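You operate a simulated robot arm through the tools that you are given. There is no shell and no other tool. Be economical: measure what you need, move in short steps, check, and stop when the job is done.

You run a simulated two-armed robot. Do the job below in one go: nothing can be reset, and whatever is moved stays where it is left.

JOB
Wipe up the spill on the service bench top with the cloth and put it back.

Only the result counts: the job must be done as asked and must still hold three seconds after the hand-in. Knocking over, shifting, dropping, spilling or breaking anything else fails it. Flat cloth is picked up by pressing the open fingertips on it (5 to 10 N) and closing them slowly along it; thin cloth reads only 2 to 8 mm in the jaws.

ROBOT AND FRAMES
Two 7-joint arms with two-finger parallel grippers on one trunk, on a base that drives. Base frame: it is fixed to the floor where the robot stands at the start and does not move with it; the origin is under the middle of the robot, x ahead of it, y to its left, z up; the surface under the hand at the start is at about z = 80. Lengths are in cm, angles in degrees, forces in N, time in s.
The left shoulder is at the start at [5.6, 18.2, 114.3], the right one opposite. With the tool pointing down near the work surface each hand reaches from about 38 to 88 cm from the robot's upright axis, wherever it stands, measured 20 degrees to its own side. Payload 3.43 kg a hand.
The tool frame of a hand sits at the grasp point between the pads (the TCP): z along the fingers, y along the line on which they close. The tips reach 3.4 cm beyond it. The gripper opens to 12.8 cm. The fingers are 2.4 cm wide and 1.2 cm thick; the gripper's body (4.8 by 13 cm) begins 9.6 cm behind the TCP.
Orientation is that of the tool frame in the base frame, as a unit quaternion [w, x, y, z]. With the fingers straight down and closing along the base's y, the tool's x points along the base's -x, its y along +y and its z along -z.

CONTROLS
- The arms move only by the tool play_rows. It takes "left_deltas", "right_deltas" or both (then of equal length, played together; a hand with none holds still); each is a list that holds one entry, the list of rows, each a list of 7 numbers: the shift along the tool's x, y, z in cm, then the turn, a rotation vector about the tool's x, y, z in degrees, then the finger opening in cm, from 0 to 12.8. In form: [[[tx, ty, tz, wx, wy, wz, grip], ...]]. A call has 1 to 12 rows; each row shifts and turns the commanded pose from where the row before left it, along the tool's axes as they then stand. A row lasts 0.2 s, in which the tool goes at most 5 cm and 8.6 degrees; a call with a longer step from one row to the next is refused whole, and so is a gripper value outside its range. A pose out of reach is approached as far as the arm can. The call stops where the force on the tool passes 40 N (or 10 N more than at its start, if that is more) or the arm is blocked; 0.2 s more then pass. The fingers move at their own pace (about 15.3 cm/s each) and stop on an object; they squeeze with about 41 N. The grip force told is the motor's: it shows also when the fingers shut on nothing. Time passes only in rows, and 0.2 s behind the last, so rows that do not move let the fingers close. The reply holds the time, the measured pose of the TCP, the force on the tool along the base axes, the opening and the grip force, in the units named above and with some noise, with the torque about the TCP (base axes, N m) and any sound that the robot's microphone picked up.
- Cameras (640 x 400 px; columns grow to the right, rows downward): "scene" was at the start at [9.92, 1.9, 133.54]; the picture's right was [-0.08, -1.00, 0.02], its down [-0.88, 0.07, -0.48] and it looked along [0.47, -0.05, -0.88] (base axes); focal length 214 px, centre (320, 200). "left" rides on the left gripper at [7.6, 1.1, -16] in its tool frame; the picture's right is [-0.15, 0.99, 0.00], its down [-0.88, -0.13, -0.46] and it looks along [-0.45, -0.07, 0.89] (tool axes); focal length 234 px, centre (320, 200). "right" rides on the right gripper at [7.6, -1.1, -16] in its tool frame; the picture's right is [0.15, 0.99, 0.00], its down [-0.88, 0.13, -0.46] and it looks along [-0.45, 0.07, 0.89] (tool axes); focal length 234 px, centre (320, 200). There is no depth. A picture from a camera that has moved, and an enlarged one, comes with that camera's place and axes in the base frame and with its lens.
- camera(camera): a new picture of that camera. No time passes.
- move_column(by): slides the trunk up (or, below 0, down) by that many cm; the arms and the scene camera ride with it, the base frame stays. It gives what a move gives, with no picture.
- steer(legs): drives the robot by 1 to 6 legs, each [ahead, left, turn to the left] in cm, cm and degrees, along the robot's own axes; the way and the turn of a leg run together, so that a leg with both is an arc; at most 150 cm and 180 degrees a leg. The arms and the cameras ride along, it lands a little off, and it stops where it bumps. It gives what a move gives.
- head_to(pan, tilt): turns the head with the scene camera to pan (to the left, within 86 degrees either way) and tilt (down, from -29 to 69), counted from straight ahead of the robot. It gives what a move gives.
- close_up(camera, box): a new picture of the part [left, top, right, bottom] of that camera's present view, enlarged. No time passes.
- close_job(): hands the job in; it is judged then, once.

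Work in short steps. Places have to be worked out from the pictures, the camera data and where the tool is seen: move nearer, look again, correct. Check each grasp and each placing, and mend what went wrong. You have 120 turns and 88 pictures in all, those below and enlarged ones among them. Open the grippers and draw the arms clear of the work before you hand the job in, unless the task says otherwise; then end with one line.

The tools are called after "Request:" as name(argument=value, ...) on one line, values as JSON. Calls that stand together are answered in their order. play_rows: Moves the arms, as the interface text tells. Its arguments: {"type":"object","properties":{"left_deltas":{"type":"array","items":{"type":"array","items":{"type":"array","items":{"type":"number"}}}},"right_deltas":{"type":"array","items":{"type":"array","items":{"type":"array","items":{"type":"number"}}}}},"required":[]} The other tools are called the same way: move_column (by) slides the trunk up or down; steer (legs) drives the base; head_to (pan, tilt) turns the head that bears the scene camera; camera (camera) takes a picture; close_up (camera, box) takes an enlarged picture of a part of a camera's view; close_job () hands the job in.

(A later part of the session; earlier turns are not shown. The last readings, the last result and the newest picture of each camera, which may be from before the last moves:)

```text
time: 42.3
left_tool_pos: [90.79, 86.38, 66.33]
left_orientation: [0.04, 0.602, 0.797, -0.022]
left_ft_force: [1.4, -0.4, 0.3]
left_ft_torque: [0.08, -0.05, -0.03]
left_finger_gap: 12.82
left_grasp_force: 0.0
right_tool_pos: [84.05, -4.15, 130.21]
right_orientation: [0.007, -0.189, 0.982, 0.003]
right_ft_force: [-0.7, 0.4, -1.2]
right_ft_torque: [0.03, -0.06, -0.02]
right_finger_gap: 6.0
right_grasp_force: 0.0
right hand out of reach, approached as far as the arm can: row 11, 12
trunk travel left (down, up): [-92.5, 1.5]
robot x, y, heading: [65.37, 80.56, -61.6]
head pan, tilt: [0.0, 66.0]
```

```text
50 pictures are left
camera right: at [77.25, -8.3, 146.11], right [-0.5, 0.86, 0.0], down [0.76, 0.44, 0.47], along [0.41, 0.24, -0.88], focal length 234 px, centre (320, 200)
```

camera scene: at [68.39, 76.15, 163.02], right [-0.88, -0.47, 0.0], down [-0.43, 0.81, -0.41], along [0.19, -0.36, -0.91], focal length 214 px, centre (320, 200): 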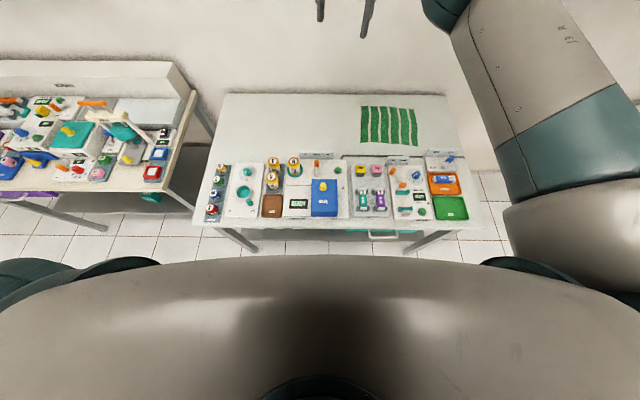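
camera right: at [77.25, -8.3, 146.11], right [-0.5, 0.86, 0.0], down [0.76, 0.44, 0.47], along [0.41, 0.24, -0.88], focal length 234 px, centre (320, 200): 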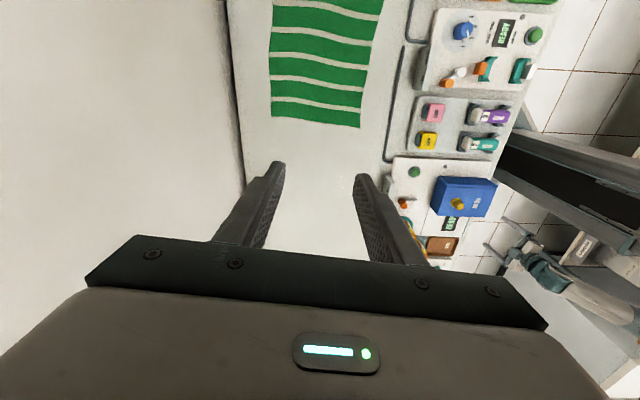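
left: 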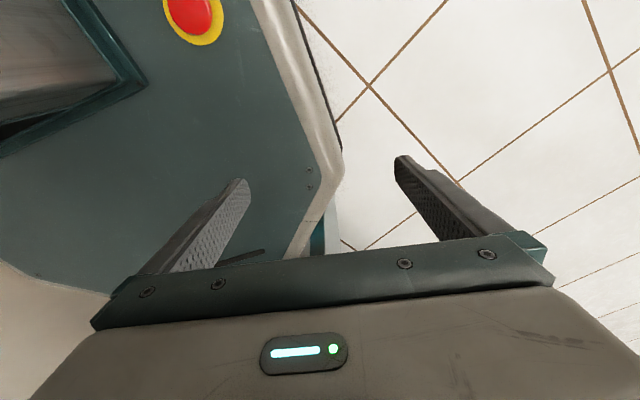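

The hand is over the cloth edge but near its reach limit. I nudge the base 3 cm nearer and lower the trunk 30 cm.

Request:
steer(legs=[[3, 0, 0]])

Request:
move_column(by=-32)

Request:
camera(camera="right")

```text
time: 43.2
left_tool_pos: [92.25, 84.31, 66.42]
left_orientation: [0.042, 0.602, 0.797, -0.024]
left_ft_force: [-0.7, 0.9, -0.2]
left_ft_torque: [-0.1, 0.01, 0.01]
left_finger_gap: 12.8
left_grasp_force: 0.0
right_tool_pos: [85.79, -5.8, 131.11]
right_orientation: [0.007, -0.189, 0.982, -0.002]
right_ft_force: [-0.2, 0.4, 0.3]
right_ft_torque: [-0.16, -0.03, 0.0]
right_finger_gap: 6.02
right_grasp_force: 0.1
trunk travel left (down, up): [-92.5, 1.5]
robot x, y, heading: [66.81, 77.93, -62.2]
head pan, tilt: [0.0, 66.0]
```

```text
time: 46.4
left_tool_pos: [92.39, 84.04, 34.25]
left_orientation: [0.04, 0.602, 0.797, -0.022]
left_ft_force: [-0.2, 0.3, -0.2]
left_ft_torque: [-0.01, 0.0, 0.03]
left_finger_gap: 12.8
left_grasp_force: 0.1
right_tool_pos: [85.77, -6.47, 98.51]
right_orientation: [0.006, -0.19, 0.982, 0.002]
right_ft_force: [0.1, -0.1, 0.7]
right_ft_torque: [-0.01, -0.01, 0.01]
right_finger_gap: 6.0
right_grasp_force: 0.0
trunk travel left (down, up): [-60.5, 33.5]
robot x, y, heading: [67.57, 78.07, -61.7]
head pan, tilt: [0.0, 66.0]
```

```text
49 pictures are left
camera right: at [79.14, -10.53, 114.39], right [-0.5, 0.86, 0.0], down [0.76, 0.45, 0.47], along [0.4, 0.23, -0.88], focal length 234 px, centre (320, 200)
```

right: 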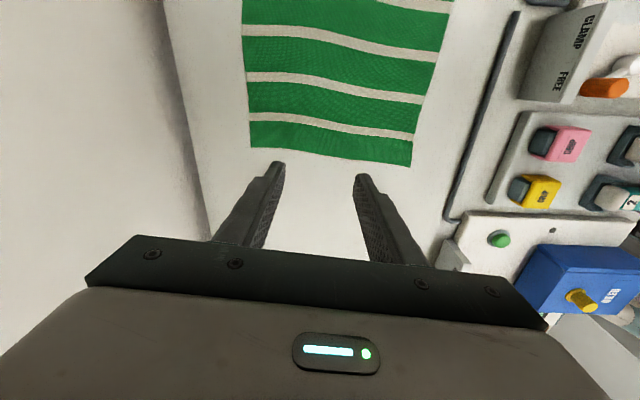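

The tool is 2.9 cm inside the edge; I shift it 1 cm toward the edge and descend to just above the cloth.

Request:
play_rows(right_deltas=[[[-0.9, 0, 3, 0, 0, 0, 5], [0, 0, 3, 0, 0, 0, 5], [0, 0, 3, 0, 0, 0, 5], [0, 0, 2.5, 0, 0, 0, 5], [0, 0, 0, 0, 0, 0, 5]]])

Request:
camera(camera="right")

```text
time: 47.5
left_tool_pos: [92.36, 84.02, 34.26]
left_orientation: [0.04, 0.602, 0.797, -0.022]
left_ft_force: [-0.7, -0.8, -0.9]
left_ft_torque: [-0.01, 0.01, -0.03]
left_finger_gap: 12.81
left_grasp_force: 0.0
right_tool_pos: [86.87, -6.42, 86.88]
right_orientation: [0.006, -0.19, 0.982, 0.001]
right_ft_force: [1.4, 0.4, 0.2]
right_ft_torque: [0.02, 0.0, -0.02]
right_finger_gap: 4.97
right_grasp_force: 0.0
trunk travel left (down, up): [-60.5, 33.5]
robot x, y, heading: [66.85, 77.83, -61.8]
head pan, tilt: [0.0, 66.0]
```

```text
48 pictures are left
camera right: at [80.09, -10.34, 102.78], right [-0.5, 0.86, 0.0], down [0.76, 0.45, 0.47], along [0.4, 0.23, -0.88], focal length 234 px, centre (320, 200)
```

right: 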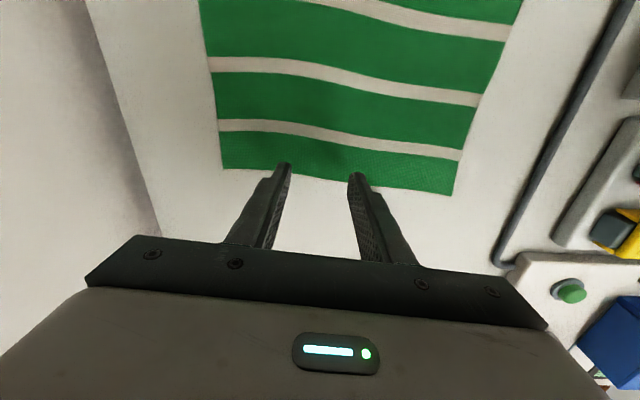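

I'm 1.5 cm inside the edge. I shift 0.5 cm inward and go down in small steps, feeling for contact.

Request:
play_rows(right_deltas=[[[0.5, 0, 1.2, 0, 0, 0, 5], [0, 0, 1.2, 0, 0, 0, 5], [0, 0, 0.4, 0, 0, 0, 5]]])

```text
time: 48.4
left_tool_pos: [92.34, 84.02, 34.43]
left_orientation: [0.04, 0.603, 0.797, -0.022]
left_ft_force: [0.1, -0.5, -0.5]
left_ft_torque: [0.01, 0.0, 0.0]
left_finger_gap: 12.8
left_grasp_force: 0.1
right_tool_pos: [86.48, -6.35, 84.25]
right_orientation: [0.006, -0.189, 0.982, 0.001]
right_ft_force: [0.0, -0.1, -0.6]
right_ft_torque: [0.01, -0.01, -0.03]
right_finger_gap: 5.0
right_grasp_force: 0.1
trunk travel left (down, up): [-60.5, 33.5]
robot x, y, heading: [67.15, 78.11, -61.7]
head pan, tilt: [0.0, 66.0]
```

No contact yet at TCP 84.25; I continue in 0.25 cm steps.

Request:
play_rows(right_deltas=[[[0, 0, 0.3, 0, 0, 0, 5], [0, 0, 0.3, 0, 0, 0, 5], [0, 0, 0, 0, 0, 0, 5]]])

Request:
play_rows(right_deltas=[[[0, 0, 0.2, 0, 0, 0, 5], [0, 0, 0, 0, 0, 0, 5]]])

```text
time: 49.1
left_tool_pos: [92.42, 84.07, 34.35]
left_orientation: [0.039, 0.602, 0.797, -0.022]
left_ft_force: [0.1, 0.4, 0.8]
left_ft_torque: [-0.01, -0.04, 0.02]
left_finger_gap: 12.8
left_grasp_force: 0.1
right_tool_pos: [86.48, -6.46, 83.59]
right_orientation: [0.006, -0.189, 0.982, 0.001]
right_ft_force: [0.2, -0.2, 1.5]
right_ft_torque: [0.02, -0.01, 0.03]
right_finger_gap: 5.0
right_grasp_force: 0.0
trunk travel left (down, up): [-60.5, 33.5]
robot x, y, heading: [67.22, 77.98, -61.7]
head pan, tilt: [0.0, 66.0]
```

```text
time: 49.8
left_tool_pos: [92.39, 84.03, 34.37]
left_orientation: [0.039, 0.602, 0.797, -0.022]
left_ft_force: [-0.1, 0.3, 0.0]
left_ft_torque: [0.01, 0.02, 0.0]
left_finger_gap: 12.79
left_grasp_force: 0.1
right_tool_pos: [86.4, -6.2, 83.65]
right_orientation: [0.006, -0.19, 0.982, 0.0]
right_ft_force: [-0.8, -1.1, 7.9]
right_ft_torque: [-0.01, 0.02, 0.04]
right_finger_gap: 5.0
right_grasp_force: 0.1
trunk travel left (down, up): [-60.5, 33.5]
robot x, y, heading: [67.13, 78.0, -62.1]
head pan, tilt: [0.0, 66.0]
```

The tips press with about 8 N; I close slowly along the cloth.

Request:
play_rows(right_deltas=[[[0, 0, 0, 0, 0, 0, 4.5], [0, 0, 0, 0, 0, 0, 4], [0, 0, 0, 0, 0, 0, 3.5], [0, 0, 0, 0, 0, 0, 3], [0, 0, 0, 0, 0, 0, 2.5], [0, 0, 0, 0, 0, 0, 2], [0, 0, 0, 0, 0, 0, 1.5], [0, 0, 0, 0, 0, 0, 1], [0, 0, 0, 0, 0, 0, 0.5], [0, 0, 0, 0, 0, 0, 0], [0, 0, 0, 0, 0, 0, 0]]])

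Request:
camera(camera="right")

```text
time: 52.1
left_tool_pos: [92.34, 83.97, 34.32]
left_orientation: [0.04, 0.603, 0.797, -0.023]
left_ft_force: [-0.7, -0.7, 0.2]
left_ft_torque: [-0.05, -0.03, 0.02]
left_finger_gap: 12.81
left_grasp_force: 0.2
right_tool_pos: [86.44, -6.2, 83.61]
right_orientation: [0.006, -0.189, 0.982, 0.002]
right_ft_force: [-0.7, -0.6, 10.1]
right_ft_torque: [0.02, -0.01, -0.03]
right_finger_gap: 0.21
right_grasp_force: 37.1
trunk travel left (down, up): [-60.5, 33.5]
robot x, y, heading: [67.3, 77.65, -61.9]
head pan, tilt: [0.0, 66.0]
```

```text
47 pictures are left
camera right: at [79.66, -10.21, 99.41], right [-0.5, 0.86, 0.0], down [0.76, 0.45, 0.47], along [0.4, 0.23, -0.88], focal length 234 px, centre (320, 200)
```

right: 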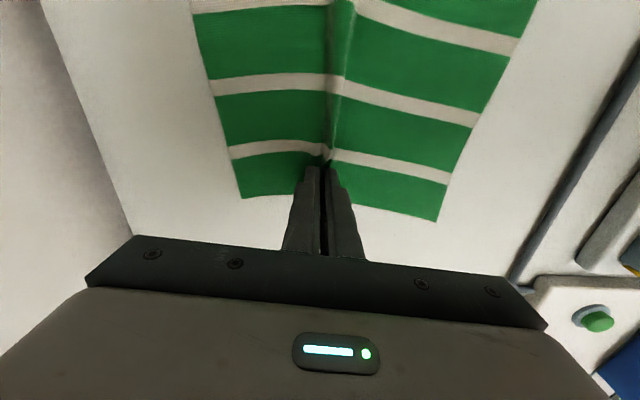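

Gap 2.1 mm with a ridge of cloth between the jaws: grasped. I ease up slightly and drag the cloth toward the spill's near side.

Request:
play_rows(right_deltas=[[[0, 0, -0.6, 0, 0, 0, 0], [-1, 0.7, 0, 0, 0, 0, 0], [-2, 1.4, 0, 0, 0, 0, 0], [-2, 1.4, 0, 0, 0, 0, 0], [-2, 1.4, 0, 0, 0, 0, 0], [-2, 1.4, 0, 0, 0, 0, 0], [-2, 1.4, 0, 0, 0, 0, 0], [-1, 0.8, 0, 0, 0, 0, 0]]])

Request:
camera(camera="right")

```text
time: 54.0
left_tool_pos: [92.41, 83.93, 34.37]
left_orientation: [0.039, 0.602, 0.797, -0.023]
left_ft_force: [0.3, -0.2, 0.5]
left_ft_torque: [0.01, 0.01, -0.02]
left_finger_gap: 12.82
left_grasp_force: 0.0
right_tool_pos: [94.48, 6.2, 84.1]
right_orientation: [0.006, -0.19, 0.982, 0.001]
right_ft_force: [-0.5, 0.3, 1.0]
right_ft_torque: [0.02, 0.0, 0.03]
right_finger_gap: 0.22
right_grasp_force: 36.8
trunk travel left (down, up): [-60.5, 33.5]
robot x, y, heading: [66.9, 77.64, -61.7]
head pan, tilt: [0.0, 66.0]
```

```text
46 pictures are left
camera right: at [87.67, 2.06, 100.02], right [-0.5, 0.86, 0.0], down [0.76, 0.45, 0.47], along [0.4, 0.23, -0.88], focal length 234 px, centre (320, 200)
```

right: 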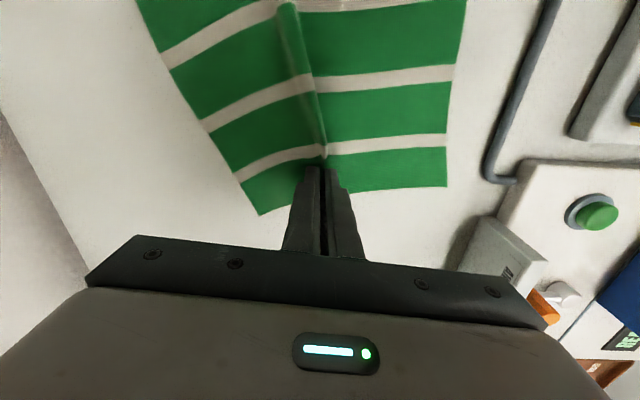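

The cloth follows neatly. Now I press (~8 N) and zigzag sideways over the spill while advancing.

Request:
play_rows(right_deltas=[[[-1, -1, 0.7, 0, 0, 0, 0], [-0.5, 2.5, 0, 0, 0, 0, 0], [-0.5, 2.5, 0, 0, 0, 0, 0], [-0.5, 2.5, 0, 0, 0, 0, 0], [-1, 0, 0, 0, 0, 0, 0], [-0.3, -2.5, 0, 0, 0, 0, 0], [-0.3, -2.5, 0, 0, 0, 0, 0], [-0.4, -2.5, 0, 0, 0, 0, 0], [-1, 0, 0, 0, 0, 0, 0]]])

Request:
camera(camera="right")

```text
time: 56.0
left_tool_pos: [92.44, 83.94, 34.33]
left_orientation: [0.039, 0.602, 0.797, -0.022]
left_ft_force: [0.5, 0.1, -0.2]
left_ft_torque: [-0.02, -0.01, -0.04]
left_finger_gap: 12.81
left_grasp_force: 0.0
right_tool_pos: [99.93, 7.11, 83.47]
right_orientation: [0.006, -0.188, 0.982, 0.001]
right_ft_force: [0.0, 0.4, 2.7]
right_ft_torque: [0.0, 0.06, 0.0]
right_finger_gap: 0.21
right_grasp_force: 36.9
trunk travel left (down, up): [-60.5, 33.5]
robot x, y, heading: [67.47, 78.0, -61.7]
head pan, tilt: [0.0, 66.0]
```

```text
45 pictures are left
camera right: at [93.15, 3.07, 99.47], right [-0.5, 0.86, 0.0], down [0.76, 0.45, 0.47], along [0.4, 0.23, -0.88], focal length 234 px, centre (320, 200)
```

right: 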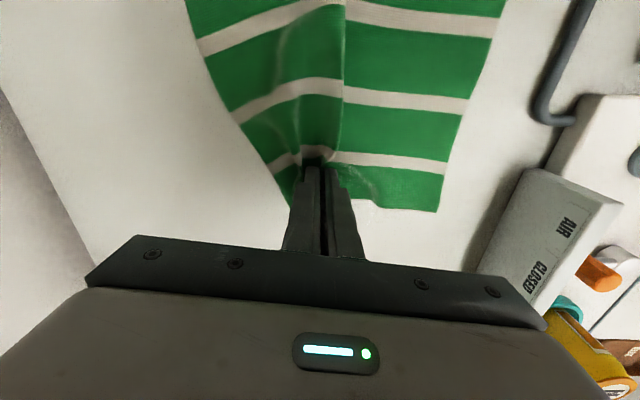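

Contact force fell to ~3 N; I press 0.25 cm more and continue the zigzag through the rest of the spill.

Request:
play_rows(right_deltas=[[[0, 0, 0.25, 0, 0, 0, 0], [-0.3, 2.5, 0, 0, 0, 0, 0], [-0.3, 2.5, 0, 0, 0, 0, 0], [-0.4, 2.5, 0, 0, 0, 0, 0], [-1, 0, 0, 0, 0, 0, 0], [-0.3, -2.5, 0, 0, 0, 0, 0], [-0.3, -2.5, 0, 0, 0, 0, 0], [-0.4, -2.5, 0, 0, 0, 0, 0], [-1, 0, 0, 0, 0, 0, 0], [-0.3, 2.5, 0, 0, 0, 0, 0], [-0.3, 2.5, 0, 0, 0, 0, 0], [-0.4, 2.5, 0, 0, 0, 0, 0]]])

Request:
play_rows(right_deltas=[[[-1, 0, 0, 0, 0, 0, 0], [-0.3, -2.5, 0, 0, 0, 0, 0], [-0.3, -2.5, 0, 0, 0, 0, 0], [-0.4, -2.5, 0, 0, 0, 0, 0], [-1, 0, 0, 0, 0, 0, 0], [-0.3, 2.5, 0, 0, 0, 0, 0], [-0.3, 2.5, 0, 0, 0, 0, 0], [-0.4, 1, 0, 0, 0, 0, 0]]])

Request:
camera(camera="right")

```text
time: 58.5
left_tool_pos: [92.39, 84.06, 34.39]
left_orientation: [0.04, 0.602, 0.797, -0.022]
left_ft_force: [-0.6, -0.5, -1.0]
left_ft_torque: [-0.03, 0.02, -0.04]
left_finger_gap: 12.82
left_grasp_force: 0.2
right_tool_pos: [101.74, 15.98, 83.51]
right_orientation: [0.007, -0.189, 0.982, -0.002]
right_ft_force: [3.3, -9.9, 29.9]
right_ft_torque: [-0.42, 0.11, 0.11]
right_finger_gap: 0.25
right_grasp_force: 37.0
trunk travel left (down, up): [-60.5, 33.5]
robot x, y, heading: [67.12, 78.12, -61.8]
head pan, tilt: [0.0, 66.0]
```

```text
time: 60.4
left_tool_pos: [92.38, 83.98, 34.4]
left_orientation: [0.039, 0.603, 0.797, -0.022]
left_ft_force: [0.3, -0.6, 0.0]
left_ft_torque: [0.01, 0.0, -0.01]
left_finger_gap: 12.81
left_grasp_force: 0.0
right_tool_pos: [105.89, 16.08, 83.55]
right_orientation: [0.007, -0.19, 0.982, -0.001]
right_ft_force: [0.9, -9.8, 25.3]
right_ft_torque: [-0.36, 0.16, 0.08]
right_finger_gap: 0.24
right_grasp_force: 37.2
trunk travel left (down, up): [-60.5, 33.5]
robot x, y, heading: [67.16, 77.94, -61.6]
head pan, tilt: [0.0, 66.0]
```

```text
44 pictures are left
camera right: at [99.08, 12.11, 99.41], right [-0.5, 0.86, -0.01], down [0.76, 0.45, 0.47], along [0.41, 0.23, -0.88], focal length 234 px, centre (320, 200)
```

right: 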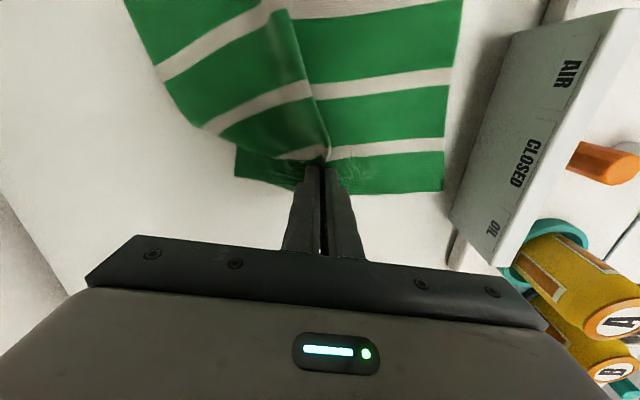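

The cloth has swept the whole area (96–106, 6–17). Now I draw it away from the panel and lift it: trunk +12, arm +14.

Request:
play_rows(right_deltas=[[[0, -2, -0.3, 0, 0, 0, 0], [0, -2, 0, 0, 0, 0, 0], [0, -2, 0, 0, 0, 0, 0]]])

Request:
move_column(by=12)

Request:
play_rows(right_deltas=[[[0, 0, -3, 0, 0, 0, 0], [0, 0, -3, 0, 0, 0, 0], [0, 0, -3, 0, 0, 0, 0], [0, 0, -3, 0, 0, 0, 0], [0, 0, -3, 0, 0, 0, 0], [0, 0, -1, 0, 0, 0, 0]]])

Request:
camera(camera="right")

Request:
camera(camera="scene")

```text
time: 61.1
left_tool_pos: [92.38, 83.96, 34.32]
left_orientation: [0.039, 0.603, 0.797, -0.022]
left_ft_force: [0.0, 0.0, -0.6]
left_ft_torque: [0.01, 0.02, -0.03]
left_finger_gap: 12.79
left_grasp_force: 0.0
right_tool_pos: [107.94, 11.45, 83.51]
right_orientation: [0.006, -0.19, 0.982, 0.001]
right_ft_force: [-0.2, 0.0, 2.9]
right_ft_torque: [0.04, 0.02, -0.04]
right_finger_gap: 0.2
right_grasp_force: 37.2
right hand out of reach, approached as far as the arm can: row 3
trunk travel left (down, up): [-60.5, 33.5]
robot x, y, heading: [66.97, 77.98, -61.8]
head pan, tilt: [0.0, 66.0]
```

```text
time: 62.6
left_tool_pos: [92.41, 84.08, 46.33]
left_orientation: [0.04, 0.602, 0.797, -0.022]
left_ft_force: [-0.7, -0.4, -0.2]
left_ft_torque: [-0.02, 0.01, 0.0]
left_finger_gap: 12.83
left_grasp_force: 0.0
right_tool_pos: [107.89, 11.37, 95.6]
right_orientation: [0.006, -0.188, 0.982, 0.001]
right_ft_force: [-0.8, 1.0, -0.1]
right_ft_torque: [0.05, 0.01, 0.02]
right_finger_gap: 0.25
right_grasp_force: 37.1
trunk travel left (down, up): [-72.5, 21.5]
robot x, y, heading: [66.84, 77.98, -62.2]
head pan, tilt: [0.0, 66.0]
```

```text
time: 64.0
left_tool_pos: [92.43, 83.83, 46.25]
left_orientation: [0.039, 0.602, 0.797, -0.022]
left_ft_force: [-0.7, 0.2, 0.3]
left_ft_torque: [0.0, 0.01, -0.01]
left_finger_gap: 12.82
left_grasp_force: 0.0
right_tool_pos: [107.31, 11.32, 111.88]
right_orientation: [0.006, -0.189, 0.982, 0.001]
right_ft_force: [0.8, 0.0, 0.0]
right_ft_torque: [0.02, 0.0, 0.02]
right_finger_gap: 0.21
right_grasp_force: 36.7
right hand out of reach, approached as far as the arm can: row 6
trunk travel left (down, up): [-72.5, 21.5]
robot x, y, heading: [67.27, 77.7, -61.8]
head pan, tilt: [0.0, 66.0]
```

```text
43 pictures are left
camera right: at [100.67, 7.36, 127.72], right [-0.5, 0.86, 0.0], down [0.76, 0.45, 0.47], along [0.4, 0.23, -0.88], focal length 234 px, centre (320, 200)
```

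right: 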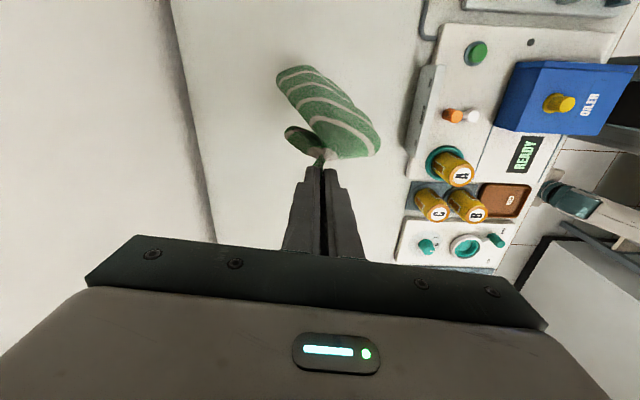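

```text
42 pictures are left
camera scene: at [72.54, 68.4, 143.02], right [-0.88, -0.47, 0.0], down [-0.43, 0.81, -0.41], along [0.19, -0.36, -0.91], focal length 214 px, centre (320, 200)
```

scene: 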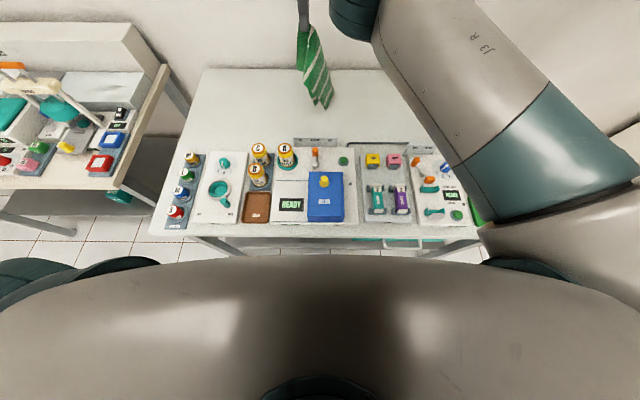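

The cloth hangs freely. I strafe the base 17 cm right so the original spot is within easy reach.

Request:
steer(legs=[[0, -17, 0]])

Request:
play_rows(right_deltas=[[[3, -2.5, 0, 0, 0, 0, 0], [3, -2.5, 0, 0, 0, 0, 0], [3, -2.5, 0, 0, 0, 0, 0]]])

Request:
camera(camera="right")

```text
time: 65.5
left_tool_pos: [77.59, 76.06, 46.39]
left_orientation: [0.039, 0.603, 0.796, -0.021]
left_ft_force: [0.5, 0.7, 0.6]
left_ft_torque: [0.01, 0.01, 0.0]
left_finger_gap: 12.78
left_grasp_force: 0.0
right_tool_pos: [92.52, 3.39, 111.74]
right_orientation: [0.006, -0.189, 0.982, 0.001]
right_ft_force: [-0.3, -0.7, -0.8]
right_ft_torque: [0.01, 0.02, 0.03]
right_finger_gap: 0.25
right_grasp_force: 37.3
trunk travel left (down, up): [-72.5, 21.5]
robot x, y, heading: [52.07, 70.0, -62.2]
head pan, tilt: [0.0, 66.0]
```

```text
time: 66.3
left_tool_pos: [77.62, 76.07, 46.34]
left_orientation: [0.039, 0.602, 0.797, -0.02]
left_ft_force: [0.3, 0.3, 0.7]
left_ft_torque: [0.01, -0.01, -0.03]
left_finger_gap: 12.81
left_grasp_force: 0.1
right_tool_pos: [85.23, -4.37, 111.15]
right_orientation: [0.006, -0.189, 0.982, 0.002]
right_ft_force: [0.4, -0.2, -0.4]
right_ft_torque: [0.03, 0.0, 0.01]
right_finger_gap: 0.25
right_grasp_force: 36.7
right hand out of reach, approached as far as the arm can: row 1, 2, 3
trunk travel left (down, up): [-72.5, 21.5]
robot x, y, heading: [52.61, 70.2, -61.8]
head pan, tilt: [0.0, 66.0]
```

```text
41 pictures are left
camera right: at [78.44, -8.43, 127.05], right [-0.5, 0.86, 0.0], down [0.76, 0.45, 0.47], along [0.4, 0.23, -0.88], focal length 234 px, centre (320, 200)
```

right: 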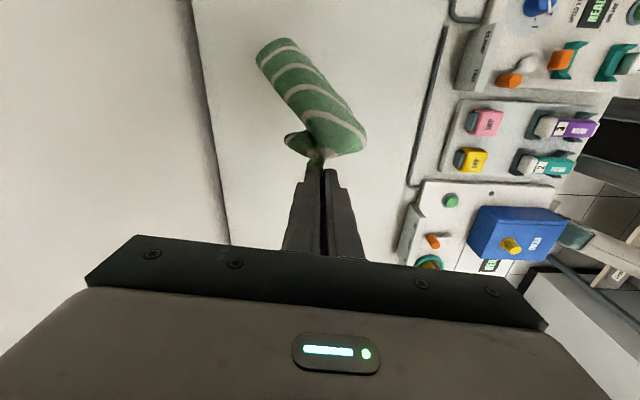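

The cloth hangs below the hand. I carry it slowly along tool +x (toward the original near edge CD at ~(62,-14)).

Request:
play_rows(right_deltas=[[[2.4, 0, 0, 0, 0, 0, 0], [2.4, 0, 0, 0, 0, 0, 0], [2.4, 0, 0, 0, 0, 0, 0], [2.4, 0, 0, 0, 0, 0, 0], [2.4, 0, 0, 0, 0, 0, 0], [2.4, 0, 0, 0, 0, 0, 0], [2.4, 0, 0, 0, 0, 0, 0], [2.4, 0, 0, 0, 0, 0, 0], [2.4, 0, 0, 0, 0, 0, 0], [2.4, 0, 0, 0, 0, 0, 0], [0, 0, 0, 0, 0, 0, 0], [0, 0, 0, 0, 0, 0, 0]]])

Request:
camera(camera="right")

Request:
head_to(pan=-15, tilt=55)

Request:
camera(camera="scene")

```text
time: 68.9
left_tool_pos: [77.58, 76.1, 46.35]
left_orientation: [0.039, 0.603, 0.796, -0.022]
left_ft_force: [0.7, 1.2, 0.2]
left_ft_torque: [0.0, 0.02, 0.0]
left_finger_gap: 12.79
left_grasp_force: 0.1
right_tool_pos: [65.32, -16.78, 111.25]
right_orientation: [0.005, -0.188, 0.982, 0.004]
right_ft_force: [0.4, 0.2, 0.1]
right_ft_torque: [-0.02, 0.02, 0.06]
right_finger_gap: 0.22
right_grasp_force: 37.4
right hand out of reach, approached as far as the arm can: row 1, 2, 3, 4, 5, 6, 7, 9
trunk travel left (down, up): [-72.5, 21.5]
robot x, y, heading: [52.37, 70.01, -62.0]
head pan, tilt: [0.0, 66.0]
```

```text
40 pictures are left
camera right: at [58.59, -20.88, 127.24], right [-0.5, 0.86, 0.0], down [0.77, 0.44, 0.47], along [0.4, 0.24, -0.88], focal length 234 px, centre (320, 200)
```

right: 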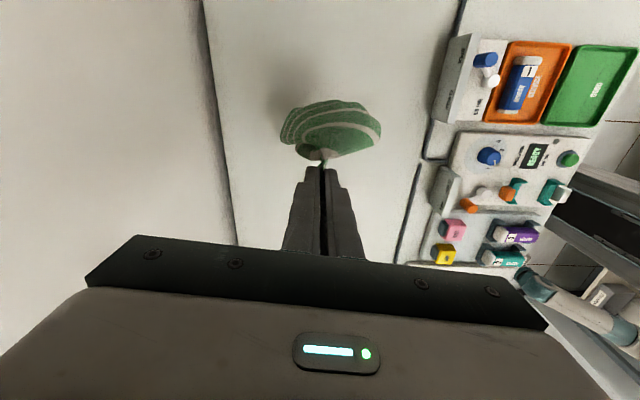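

```text
time: 69.7
left_tool_pos: [77.58, 75.96, 46.39]
left_orientation: [0.04, 0.603, 0.797, -0.023]
left_ft_force: [-0.6, 0.3, 0.6]
left_ft_torque: [0.0, 0.0, 0.01]
left_finger_gap: 12.81
left_grasp_force: 0.0
right_tool_pos: [65.28, -16.78, 111.3]
right_orientation: [0.006, -0.187, 0.982, 0.003]
right_ft_force: [0.4, -0.9, 0.0]
right_ft_torque: [-0.01, 0.02, 0.01]
right_finger_gap: 0.25
right_grasp_force: 36.7
trunk travel left (down, up): [-72.5, 21.5]
robot x, y, heading: [52.65, 70.16, -61.9]
head pan, tilt: [-15.0, 55.0]
```

```text
39 pictures are left
camera scene: at [56.56, 58.68, 144.28], right [-0.97, -0.23, 0.0], down [-0.19, 0.8, -0.57], along [0.13, -0.56, -0.82], focal length 214 px, centre (320, 200)
```

scene: 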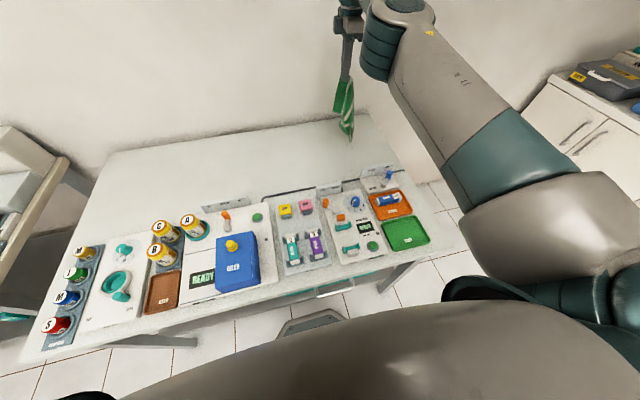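

The hand is above CD and aligned with the original lay direction; the tail is about at table height. I lay the cloth along an arc forward and down.

Request:
play_rows(right_deltas=[[[0, 0, 1.5, 0, 0, 0, 0], [0, 0, 1.5, 0, 0, 0, 0], [0, 0, 1, 0, 0, 0, 0], [0, 0, 0, 0, 0, 0, 0], [-2.1, 0, 0.2, 0, 0, 0, 0], [-2.1, 0, 0.2, 0, 0, 0, 0], [-2, 0, 0.5, 0, 0, 0, 0], [-2, 0, 0.5, 0, 0, 0, 0], [-1.9, 0, 0.9, 0, 0, 0, 0], [-1.9, 0, 0.9, 0, 0, 0, 0]]])

Request:
camera(camera="scene")

Request:
camera(camera="right")

```text
time: 71.9
left_tool_pos: [77.46, 76.05, 46.26]
left_orientation: [0.039, 0.603, 0.796, -0.022]
left_ft_force: [0.7, 0.4, 0.2]
left_ft_torque: [0.0, 0.01, 0.02]
left_finger_gap: 12.79
left_grasp_force: 0.1
right_tool_pos: [76.33, -11.9, 104.41]
right_orientation: [0.006, -0.188, 0.982, 0.001]
right_ft_force: [-0.5, -0.1, 0.4]
right_ft_torque: [0.0, -0.02, 0.0]
right_finger_gap: 0.24
right_grasp_force: 36.9
right hand out of reach, approached as far as the arm can: row 1, 9, 10
trunk travel left (down, up): [-72.5, 21.5]
robot x, y, heading: [52.45, 69.97, -61.9]
head pan, tilt: [-15.0, 55.0]
```

```text
38 pictures are left
camera scene: at [56.61, 58.69, 144.29], right [-0.97, -0.23, 0.0], down [-0.19, 0.8, -0.57], along [0.13, -0.56, -0.82], focal length 214 px, centre (320, 200)
```

scene: 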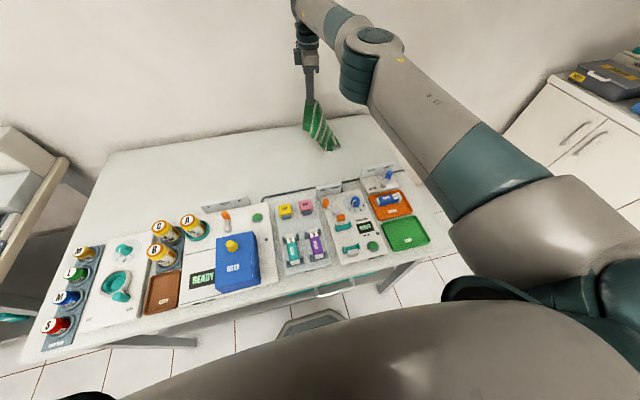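

```text
37 pictures are left
camera right: at [69.61, -15.88, 120.26], right [-0.5, 0.86, 0.0], down [0.77, 0.44, 0.47], along [0.4, 0.23, -0.88], focal length 234 px, centre (320, 200)
```

right: 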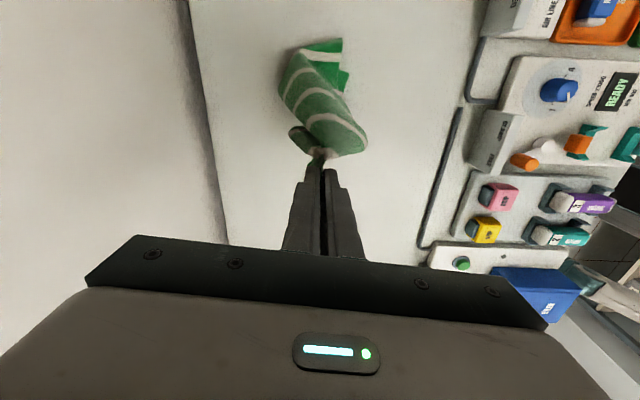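

The tail has touched down at about (66,-18). I continue laying it forward.

Request:
play_rows(right_deltas=[[[-1.7, 0, 1.2, 0, 0, 0, 0], [-1.7, 0, 1.2, 0, 0, 0, 0], [-1.5, 0, 1.5, 0, 0, 0, 0], [-1.5, 0, 1.5, 0, 0, 0, 0], [-1.2, 0, 1.7, 0, 0, 0, 0], [-1.2, 0, 1.7, 0, 0, 0, 0], [-0.9, 0, 1.9, 0, 0, 0, 0], [-0.9, 0, 1.9, 0, 0, 0, 0], [-0.5, 0, 2, 0, 0, 0, 0], [-0.5, 0, 2, 0, 0, 0, 0]]])

Request:
camera(camera="right")

```text
time: 74.1
left_tool_pos: [77.5, 75.93, 46.36]
left_orientation: [0.038, 0.603, 0.796, -0.021]
left_ft_force: [-0.3, -0.5, -1.0]
left_ft_torque: [0.0, 0.02, -0.01]
left_finger_gap: 12.8
left_grasp_force: 0.0
right_tool_pos: [84.46, -4.41, 87.86]
right_orientation: [0.006, -0.187, 0.982, 0.002]
right_ft_force: [0.2, 0.0, 0.2]
right_ft_torque: [0.04, -0.01, 0.0]
right_finger_gap: 0.22
right_grasp_force: 36.5
right hand out of reach, approached as far as the arm can: row 2, 4, 5, 7, 8, 10
trunk travel left (down, up): [-72.5, 21.5]
robot x, y, heading: [52.15, 70.36, -61.8]
head pan, tilt: [-15.0, 55.0]
```

```text
36 pictures are left
camera right: at [77.72, -8.43, 103.69], right [-0.5, 0.87, 0.0], down [0.76, 0.44, 0.47], along [0.4, 0.23, -0.88], focal length 234 px, centre (320, 200)
```

right: 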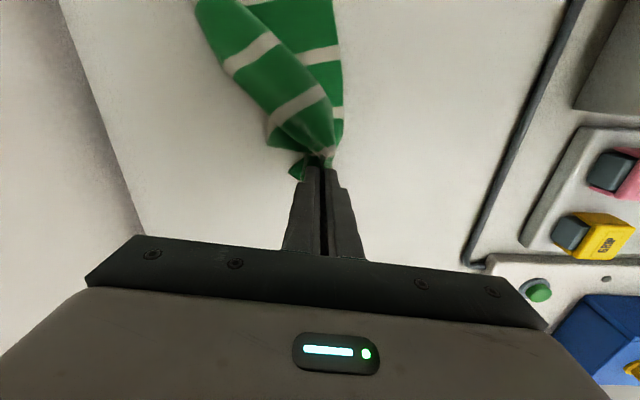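

Nearly down; I lower 4 cm by trunk, then open slowly and rise to look.

Request:
move_column(by=-3.8)

Request:
play_rows(right_deltas=[[[0, 0, 0, 0, 0, 0, 0.6], [0, 0, 0, 0, 0, 0, 1.2], [0, 0, 0, 0, 0, 0, 2], [0, 0, -2, 0, 0, 0, 3], [0, 0, -4, 0, 0, 0, 3], [0, 0, -4, 0, 0, 0, 3]]])

Request:
move_column(by=18)

Request:
camera(camera="right")

Request:
camera(camera="scene")

```text
time: 74.9
left_tool_pos: [77.54, 75.98, 42.57]
left_orientation: [0.039, 0.603, 0.797, -0.022]
left_ft_force: [0.6, 0.0, -0.2]
left_ft_torque: [0.01, 0.0, 0.01]
left_finger_gap: 12.76
left_grasp_force: 0.0
right_tool_pos: [84.51, -4.21, 84.1]
right_orientation: [0.005, -0.189, 0.982, 0.001]
right_ft_force: [-0.6, -0.3, 5.1]
right_ft_torque: [-0.03, 0.0, -0.01]
right_finger_gap: 0.24
right_grasp_force: 38.0
trunk travel left (down, up): [-68.7, 25.3]
robot x, y, heading: [52.24, 70.25, -61.6]
head pan, tilt: [-15.0, 55.0]
```

```text
time: 76.3
left_tool_pos: [77.62, 76.13, 42.52]
left_orientation: [0.039, 0.603, 0.797, -0.022]
left_ft_force: [-0.3, 0.2, 0.6]
left_ft_torque: [0.02, 0.0, -0.05]
left_finger_gap: 12.8
left_grasp_force: 0.0
right_tool_pos: [84.38, -4.24, 94.33]
right_orientation: [0.006, -0.189, 0.982, 0.001]
right_ft_force: [0.1, 0.0, 1.4]
right_ft_torque: [-0.06, 0.0, 0.01]
right_finger_gap: 3.02
right_grasp_force: 0.1
trunk travel left (down, up): [-68.7, 25.3]
robot x, y, heading: [52.33, 69.89, -62.1]
head pan, tilt: [-15.0, 55.0]
```

```text
time: 78.3
left_tool_pos: [77.61, 76.05, 60.62]
left_orientation: [0.039, 0.602, 0.797, -0.022]
left_ft_force: [-0.2, 0.0, -0.1]
left_ft_torque: [0.01, 0.02, 0.02]
left_finger_gap: 12.82
left_grasp_force: 0.1
right_tool_pos: [84.49, -4.31, 112.25]
right_orientation: [0.007, -0.189, 0.982, 0.002]
right_ft_force: [-0.4, -0.2, 1.0]
right_ft_torque: [0.01, 0.0, 0.03]
right_finger_gap: 3.03
right_grasp_force: 0.2
trunk travel left (down, up): [-86.7, 7.3]
robot x, y, heading: [52.27, 69.96, -62.1]
head pan, tilt: [-15.0, 55.0]
```

```text
35 pictures are left
camera right: at [77.74, -8.33, 128.12], right [-0.5, 0.86, 0.0], down [0.76, 0.44, 0.47], along [0.4, 0.23, -0.88], focal length 234 px, centre (320, 200)
```

right: 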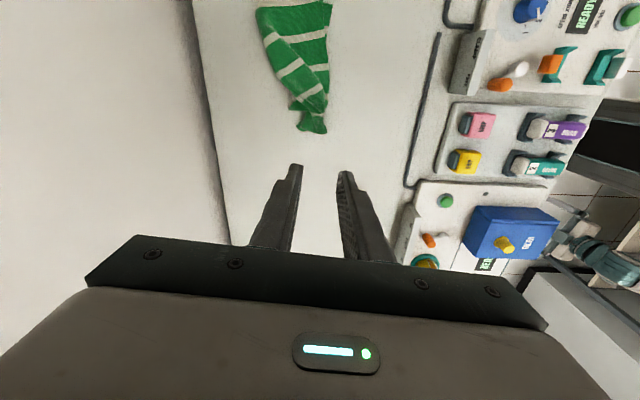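

```text
34 pictures are left
camera scene: at [56.56, 58.67, 158.48], right [-0.97, -0.23, 0.0], down [-0.19, 0.8, -0.57], along [0.13, -0.56, -0.82], focal length 214 px, centre (320, 200)
```

scene: 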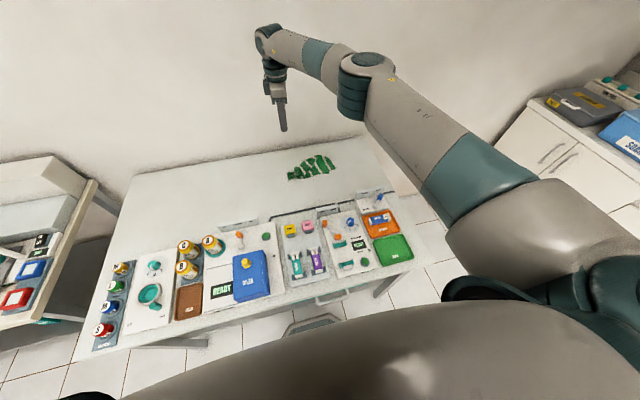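

The cloth lies back over its old place, though narrow and folded. Before spreading it I check the spill spot at the mirror angle: rotate the hand and lower the trunk 11.

Request:
play_rows(right_deltas=[[[0, 0, 0, 0, 0, -8, 3], [0, 0, 0, 0, 0, -8, 3], [0, 0, 0, 0, 0, -8, 3], [0, 0, 0, 0, 0, -8, 3], [0, 0, 0, 0, 0, -8, 3], [0, 0, 0, 0, 0, -8, 3], [0, 0, 0, 0, 0, -8, 3], [0, 0, 0, 0, 0, -8, 3], [0, 0, 0, 0, 0, -8, 3], [0, 0, 0, 0, 0, -8, 3], [0, 0, 0, 0, 0, -8, 3], [0, 0, 0, 0, 0, -8, 3]]])

Request:
move_column(by=-11)

Request:
camera(camera="right")

```text
time: 80.9
left_tool_pos: [77.62, 76.06, 60.43]
left_orientation: [0.039, 0.603, 0.796, -0.023]
left_ft_force: [0.7, 0.1, 0.3]
left_ft_torque: [-0.02, 0.0, 0.01]
left_finger_gap: 12.81
left_grasp_force: 0.1
right_tool_pos: [84.43, -4.38, 112.35]
right_orientation: [-0.005, 0.857, -0.515, 0.004]
right_ft_force: [0.2, -0.1, 0.5]
right_ft_torque: [-0.01, -0.01, -0.01]
right_finger_gap: 3.0
right_grasp_force: 0.1
trunk travel left (down, up): [-86.7, 7.3]
robot x, y, heading: [52.47, 70.17, -61.9]
head pan, tilt: [-15.0, 55.0]
```

```text
time: 82.3
left_tool_pos: [77.57, 76.02, 49.59]
left_orientation: [0.039, 0.603, 0.796, -0.023]
left_ft_force: [-0.5, 1.7, 0.1]
left_ft_torque: [0.03, 0.01, -0.03]
left_finger_gap: 12.81
left_grasp_force: 0.0
right_tool_pos: [84.5, -4.39, 101.17]
right_orientation: [-0.005, 0.855, -0.518, 0.003]
right_ft_force: [-0.2, -0.1, 0.3]
right_ft_torque: [-0.01, 0.02, -0.02]
right_finger_gap: 2.98
right_grasp_force: 0.0
trunk travel left (down, up): [-75.7, 18.3]
robot x, y, heading: [52.48, 69.81, -62.2]
head pan, tilt: [-15.0, 55.0]
```

```text
33 pictures are left
camera right: at [88.84, -10.7, 117.24], right [-0.81, -0.59, -0.01], down [-0.53, 0.72, 0.45], along [-0.26, 0.37, -0.89], focal length 234 px, centre (320, 200)
```

right: 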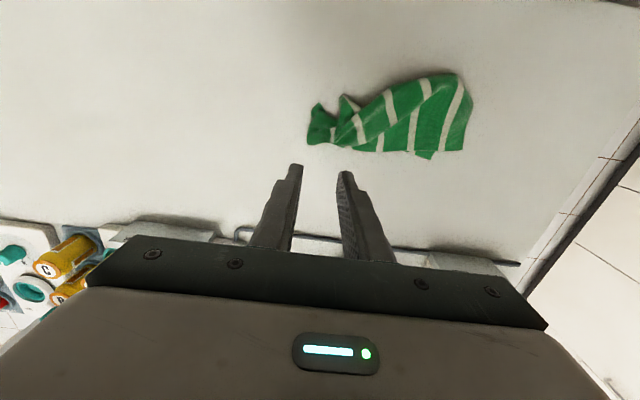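

Request:
close_up(camera="right", box=[60, 60, 300, 210])

```text
2.67 times, centred on (180, 135) of right
camera zoom: at [88.84, -10.7, 117.24], right [-0.81, -0.59, -0.01], down [-0.53, 0.72, 0.45], along [-0.26, 0.37, -0.89], focal length 624 px, centre (693, 373)
```

zoom: 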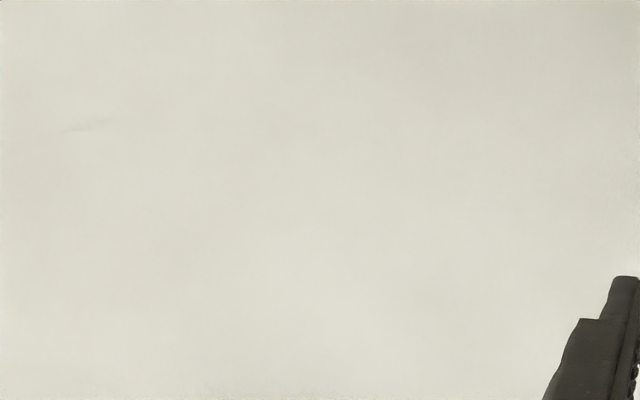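

No gloss remains at the same mirror angle: the spill is gone. Now I look closely at the cloth to plan spreading it out.

Request:
close_up(camera="right", box=[290, 50, 490, 175])

```text
3.20 times, centred on (390, 112) of right
camera zoom: at [88.84, -10.7, 117.24], right [-0.81, -0.59, -0.01], down [-0.53, 0.72, 0.45], along [-0.26, 0.37, -0.89], focal length 749 px, centre (96, 480)
```

zoom: 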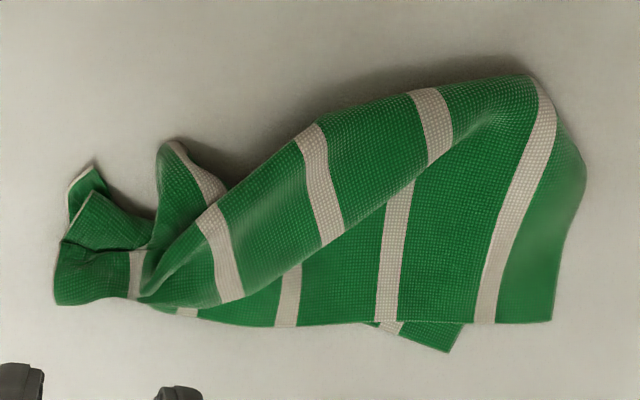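

The cloth is folded in two, with the fold on the wall side and its free equipment-side edge about 13 cm short of its old place. I'll pinch the top layer's free edge near (69,-15) and peel it toward the equipment, which unfolds it and re-centres it.

Request:
play_rows(right_deltas=[[[0, 0, -3, 0, 0, 0, 4], [0, 0, -3, 0, 0, -8.5, 4], [0.5, 3, 0, 0, 0, 0, 4], [0.5, 3, 0, 0, 0, 0, 4], [-0.6, 3, 0, 0, 0, 0, 4], [-0.6, 3, 0, 0, 0, 0, 4], [-0.6, 3, 0, 0, 0, 0, 4], [0, 3, 0, 0, 0, 0, 4]]])

Request:
move_column(by=-15)

Request:
camera(camera="right")

```text
time: 84.1
left_tool_pos: [77.58, 76.16, 49.54]
left_orientation: [0.04, 0.603, 0.797, -0.022]
left_ft_force: [0.7, -0.5, -0.5]
left_ft_torque: [0.0, -0.02, 0.01]
left_finger_gap: 12.81
left_grasp_force: 0.1
right_tool_pos: [69.22, -14.4, 106.97]
right_orientation: [-0.005, 0.892, -0.452, 0.003]
right_ft_force: [-0.3, -0.3, -0.8]
right_ft_torque: [-0.03, -0.02, -0.01]
right_finger_gap: 3.96
right_grasp_force: 0.0
trunk travel left (down, up): [-75.7, 18.3]
robot x, y, heading: [52.32, 69.98, -61.9]
head pan, tilt: [-15.0, 55.0]
```

```text
time: 85.9
left_tool_pos: [77.69, 76.17, 34.59]
left_orientation: [0.039, 0.603, 0.797, -0.022]
left_ft_force: [-0.2, 0.1, -0.2]
left_ft_torque: [0.02, 0.0, 0.0]
left_finger_gap: 12.8
left_grasp_force: 0.1
right_tool_pos: [69.35, -14.35, 92.03]
right_orientation: [-0.006, 0.892, -0.452, 0.004]
right_ft_force: [-1.3, 0.2, -0.2]
right_ft_torque: [-0.05, 0.01, -0.01]
right_finger_gap: 3.98
right_grasp_force: 0.1
trunk travel left (down, up): [-60.7, 33.3]
robot x, y, heading: [52.14, 70.11, -61.9]
head pan, tilt: [-15.0, 55.0]
```

```text
30 pictures are left
camera right: at [74.58, -20.0, 108.04], right [-0.71, -0.7, -0.01], down [-0.63, 0.63, 0.45], along [-0.31, 0.33, -0.89], focal length 234 px, centre (320, 200)
```

right: 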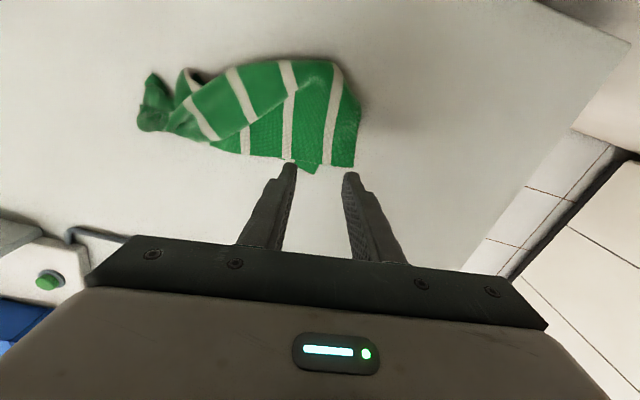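

The tips will land ~1.4 cm inside the edge, next to corner D. I descend carefully.

Request:
play_rows(right_deltas=[[[0.4, 0.6, 2.5, 0, 0, 0, 4], [0, 0, 2.5, 0, 0, 0, 4], [0, 0, 1.5, 0, 0, 0, 4], [0, 0, 0.5, 0, 0, 0, 4], [0, 0, 0, 0, 0, 0, 4]]])

Request:
play_rows(right_deltas=[[[0, 0, 0.4, 0, 0, 0, 4], [0, 0, 0.2, 0, 0, 0, 4], [0, 0, 0, 0, 0, 0, 4]]])

```text
time: 87.1
left_tool_pos: [77.63, 76.11, 34.5]
left_orientation: [0.04, 0.602, 0.797, -0.022]
left_ft_force: [0.6, -0.3, 0.3]
left_ft_torque: [0.01, 0.0, 0.01]
left_finger_gap: 12.8
left_grasp_force: 0.1
right_tool_pos: [69.14, -14.95, 84.94]
right_orientation: [-0.005, 0.892, -0.452, 0.005]
right_ft_force: [-0.6, -0.8, -0.4]
right_ft_torque: [0.03, 0.01, -0.02]
right_finger_gap: 4.02
right_grasp_force: 0.1
trunk travel left (down, up): [-60.7, 33.3]
robot x, y, heading: [52.24, 69.65, -61.9]
head pan, tilt: [-15.0, 55.0]
```

```text
time: 87.9
left_tool_pos: [77.57, 76.16, 34.6]
left_orientation: [0.039, 0.603, 0.796, -0.022]
left_ft_force: [0.3, 0.6, -0.2]
left_ft_torque: [0.02, 0.02, -0.02]
left_finger_gap: 12.83
left_grasp_force: 0.1
right_tool_pos: [69.18, -14.94, 84.32]
right_orientation: [-0.005, 0.892, -0.453, 0.005]
right_ft_force: [0.4, -0.1, -0.4]
right_ft_torque: [-0.03, -0.03, 0.0]
right_finger_gap: 3.98
right_grasp_force: 0.1
trunk travel left (down, up): [-60.7, 33.3]
robot x, y, heading: [52.42, 69.72, -62.1]
head pan, tilt: [-15.0, 55.0]
```

Request:
play_rows(right_deltas=[[[0, 0, 0.4, 0, 0, 0, 4], [0, 0, 0.2, 0, 0, 0, 4], [0, 0, 0, 0, 0, 0, 4]]])

```text
time: 88.7
left_tool_pos: [77.54, 76.13, 34.44]
left_orientation: [0.039, 0.602, 0.797, -0.022]
left_ft_force: [-0.2, -0.4, -0.1]
left_ft_torque: [0.0, -0.02, 0.0]
left_finger_gap: 12.8
left_grasp_force: 0.1
right_tool_pos: [69.09, -14.99, 83.67]
right_orientation: [-0.004, 0.892, -0.452, 0.004]
right_ft_force: [-0.2, 0.7, 0.1]
right_ft_torque: [-0.02, -0.01, 0.02]
right_finger_gap: 4.01
right_grasp_force: 0.0
trunk travel left (down, up): [-60.7, 33.3]
robot x, y, heading: [52.18, 69.71, -61.8]
head pan, tilt: [-15.0, 55.0]
```

Still no force; I press 0.3 cm more and, if it bites, close.

Request:
play_rows(right_deltas=[[[0, 0, 0.2, 0, 0, 0, 4], [0, 0, 0.1, 0, 0, 0, 4], [0, 0, 0, 0, 0, 0, 4]]])

Request:
camera(camera="right")

```text
time: 89.5
left_tool_pos: [77.64, 75.98, 34.57]
left_orientation: [0.039, 0.603, 0.796, -0.023]
left_ft_force: [0.0, -0.1, 0.2]
left_ft_torque: [-0.02, -0.01, 0.0]
left_finger_gap: 12.81
left_grasp_force: 0.1
right_tool_pos: [69.12, -15.1, 83.62]
right_orientation: [-0.005, 0.892, -0.452, 0.004]
right_ft_force: [0.4, -2.1, 6.2]
right_ft_torque: [-0.02, 0.04, 0.02]
right_finger_gap: 4.0
right_grasp_force: 0.1
trunk travel left (down, up): [-60.7, 33.3]
robot x, y, heading: [52.38, 69.69, -61.5]
head pan, tilt: [-15.0, 55.0]
```

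```text
29 pictures are left
camera right: at [74.39, -20.61, 99.61], right [-0.71, -0.7, -0.01], down [-0.63, 0.63, 0.45], along [-0.31, 0.33, -0.89], focal length 234 px, centre (320, 200)
```

right: 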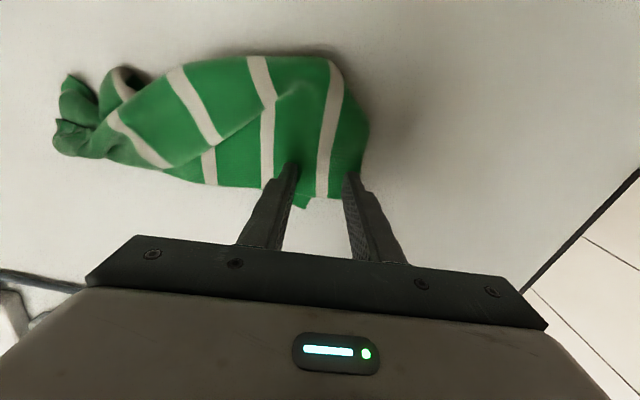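

The tips press with ~6 N on the edge; I close slowly.

Request:
play_rows(right_deltas=[[[0, 0, 0, 0, 0, 0, 3.5], [0, 0, 0, 0, 0, 0, 3], [0, 0, 0, 0, 0, 0, 2.5], [0, 0, 0, 0, 0, 0, 2], [0, 0, 0, 0, 0, 0, 1.5], [0, 0, 0, 0, 0, 0, 1], [0, 0, 0, 0, 0, 0, 0.5], [0, 0, 0, 0, 0, 0, 0], [0, 0, 0, 0, 0, 0, 0]]])

Request:
camera(camera="right")

```text
time: 91.5
left_tool_pos: [77.62, 76.09, 34.54]
left_orientation: [0.04, 0.602, 0.797, -0.022]
left_ft_force: [1.4, -0.1, 0.0]
left_ft_torque: [0.0, 0.01, -0.01]
left_finger_gap: 12.79
left_grasp_force: 0.1
right_tool_pos: [69.08, -14.83, 83.53]
right_orientation: [-0.005, 0.892, -0.452, 0.005]
right_ft_force: [0.2, 0.1, 8.4]
right_ft_torque: [0.09, 0.0, 0.0]
right_finger_gap: 0.34
right_grasp_force: 38.1
trunk travel left (down, up): [-60.7, 33.3]
robot x, y, heading: [52.02, 69.8, -61.6]
head pan, tilt: [-15.0, 55.0]
```

```text
28 pictures are left
camera right: at [74.38, -20.57, 99.61], right [-0.71, -0.7, -0.01], down [-0.63, 0.63, 0.45], along [-0.31, 0.33, -0.89], focal length 234 px, centre (320, 200)
```

right: 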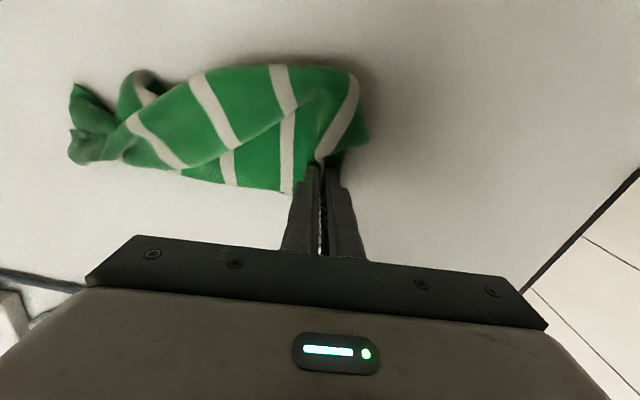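

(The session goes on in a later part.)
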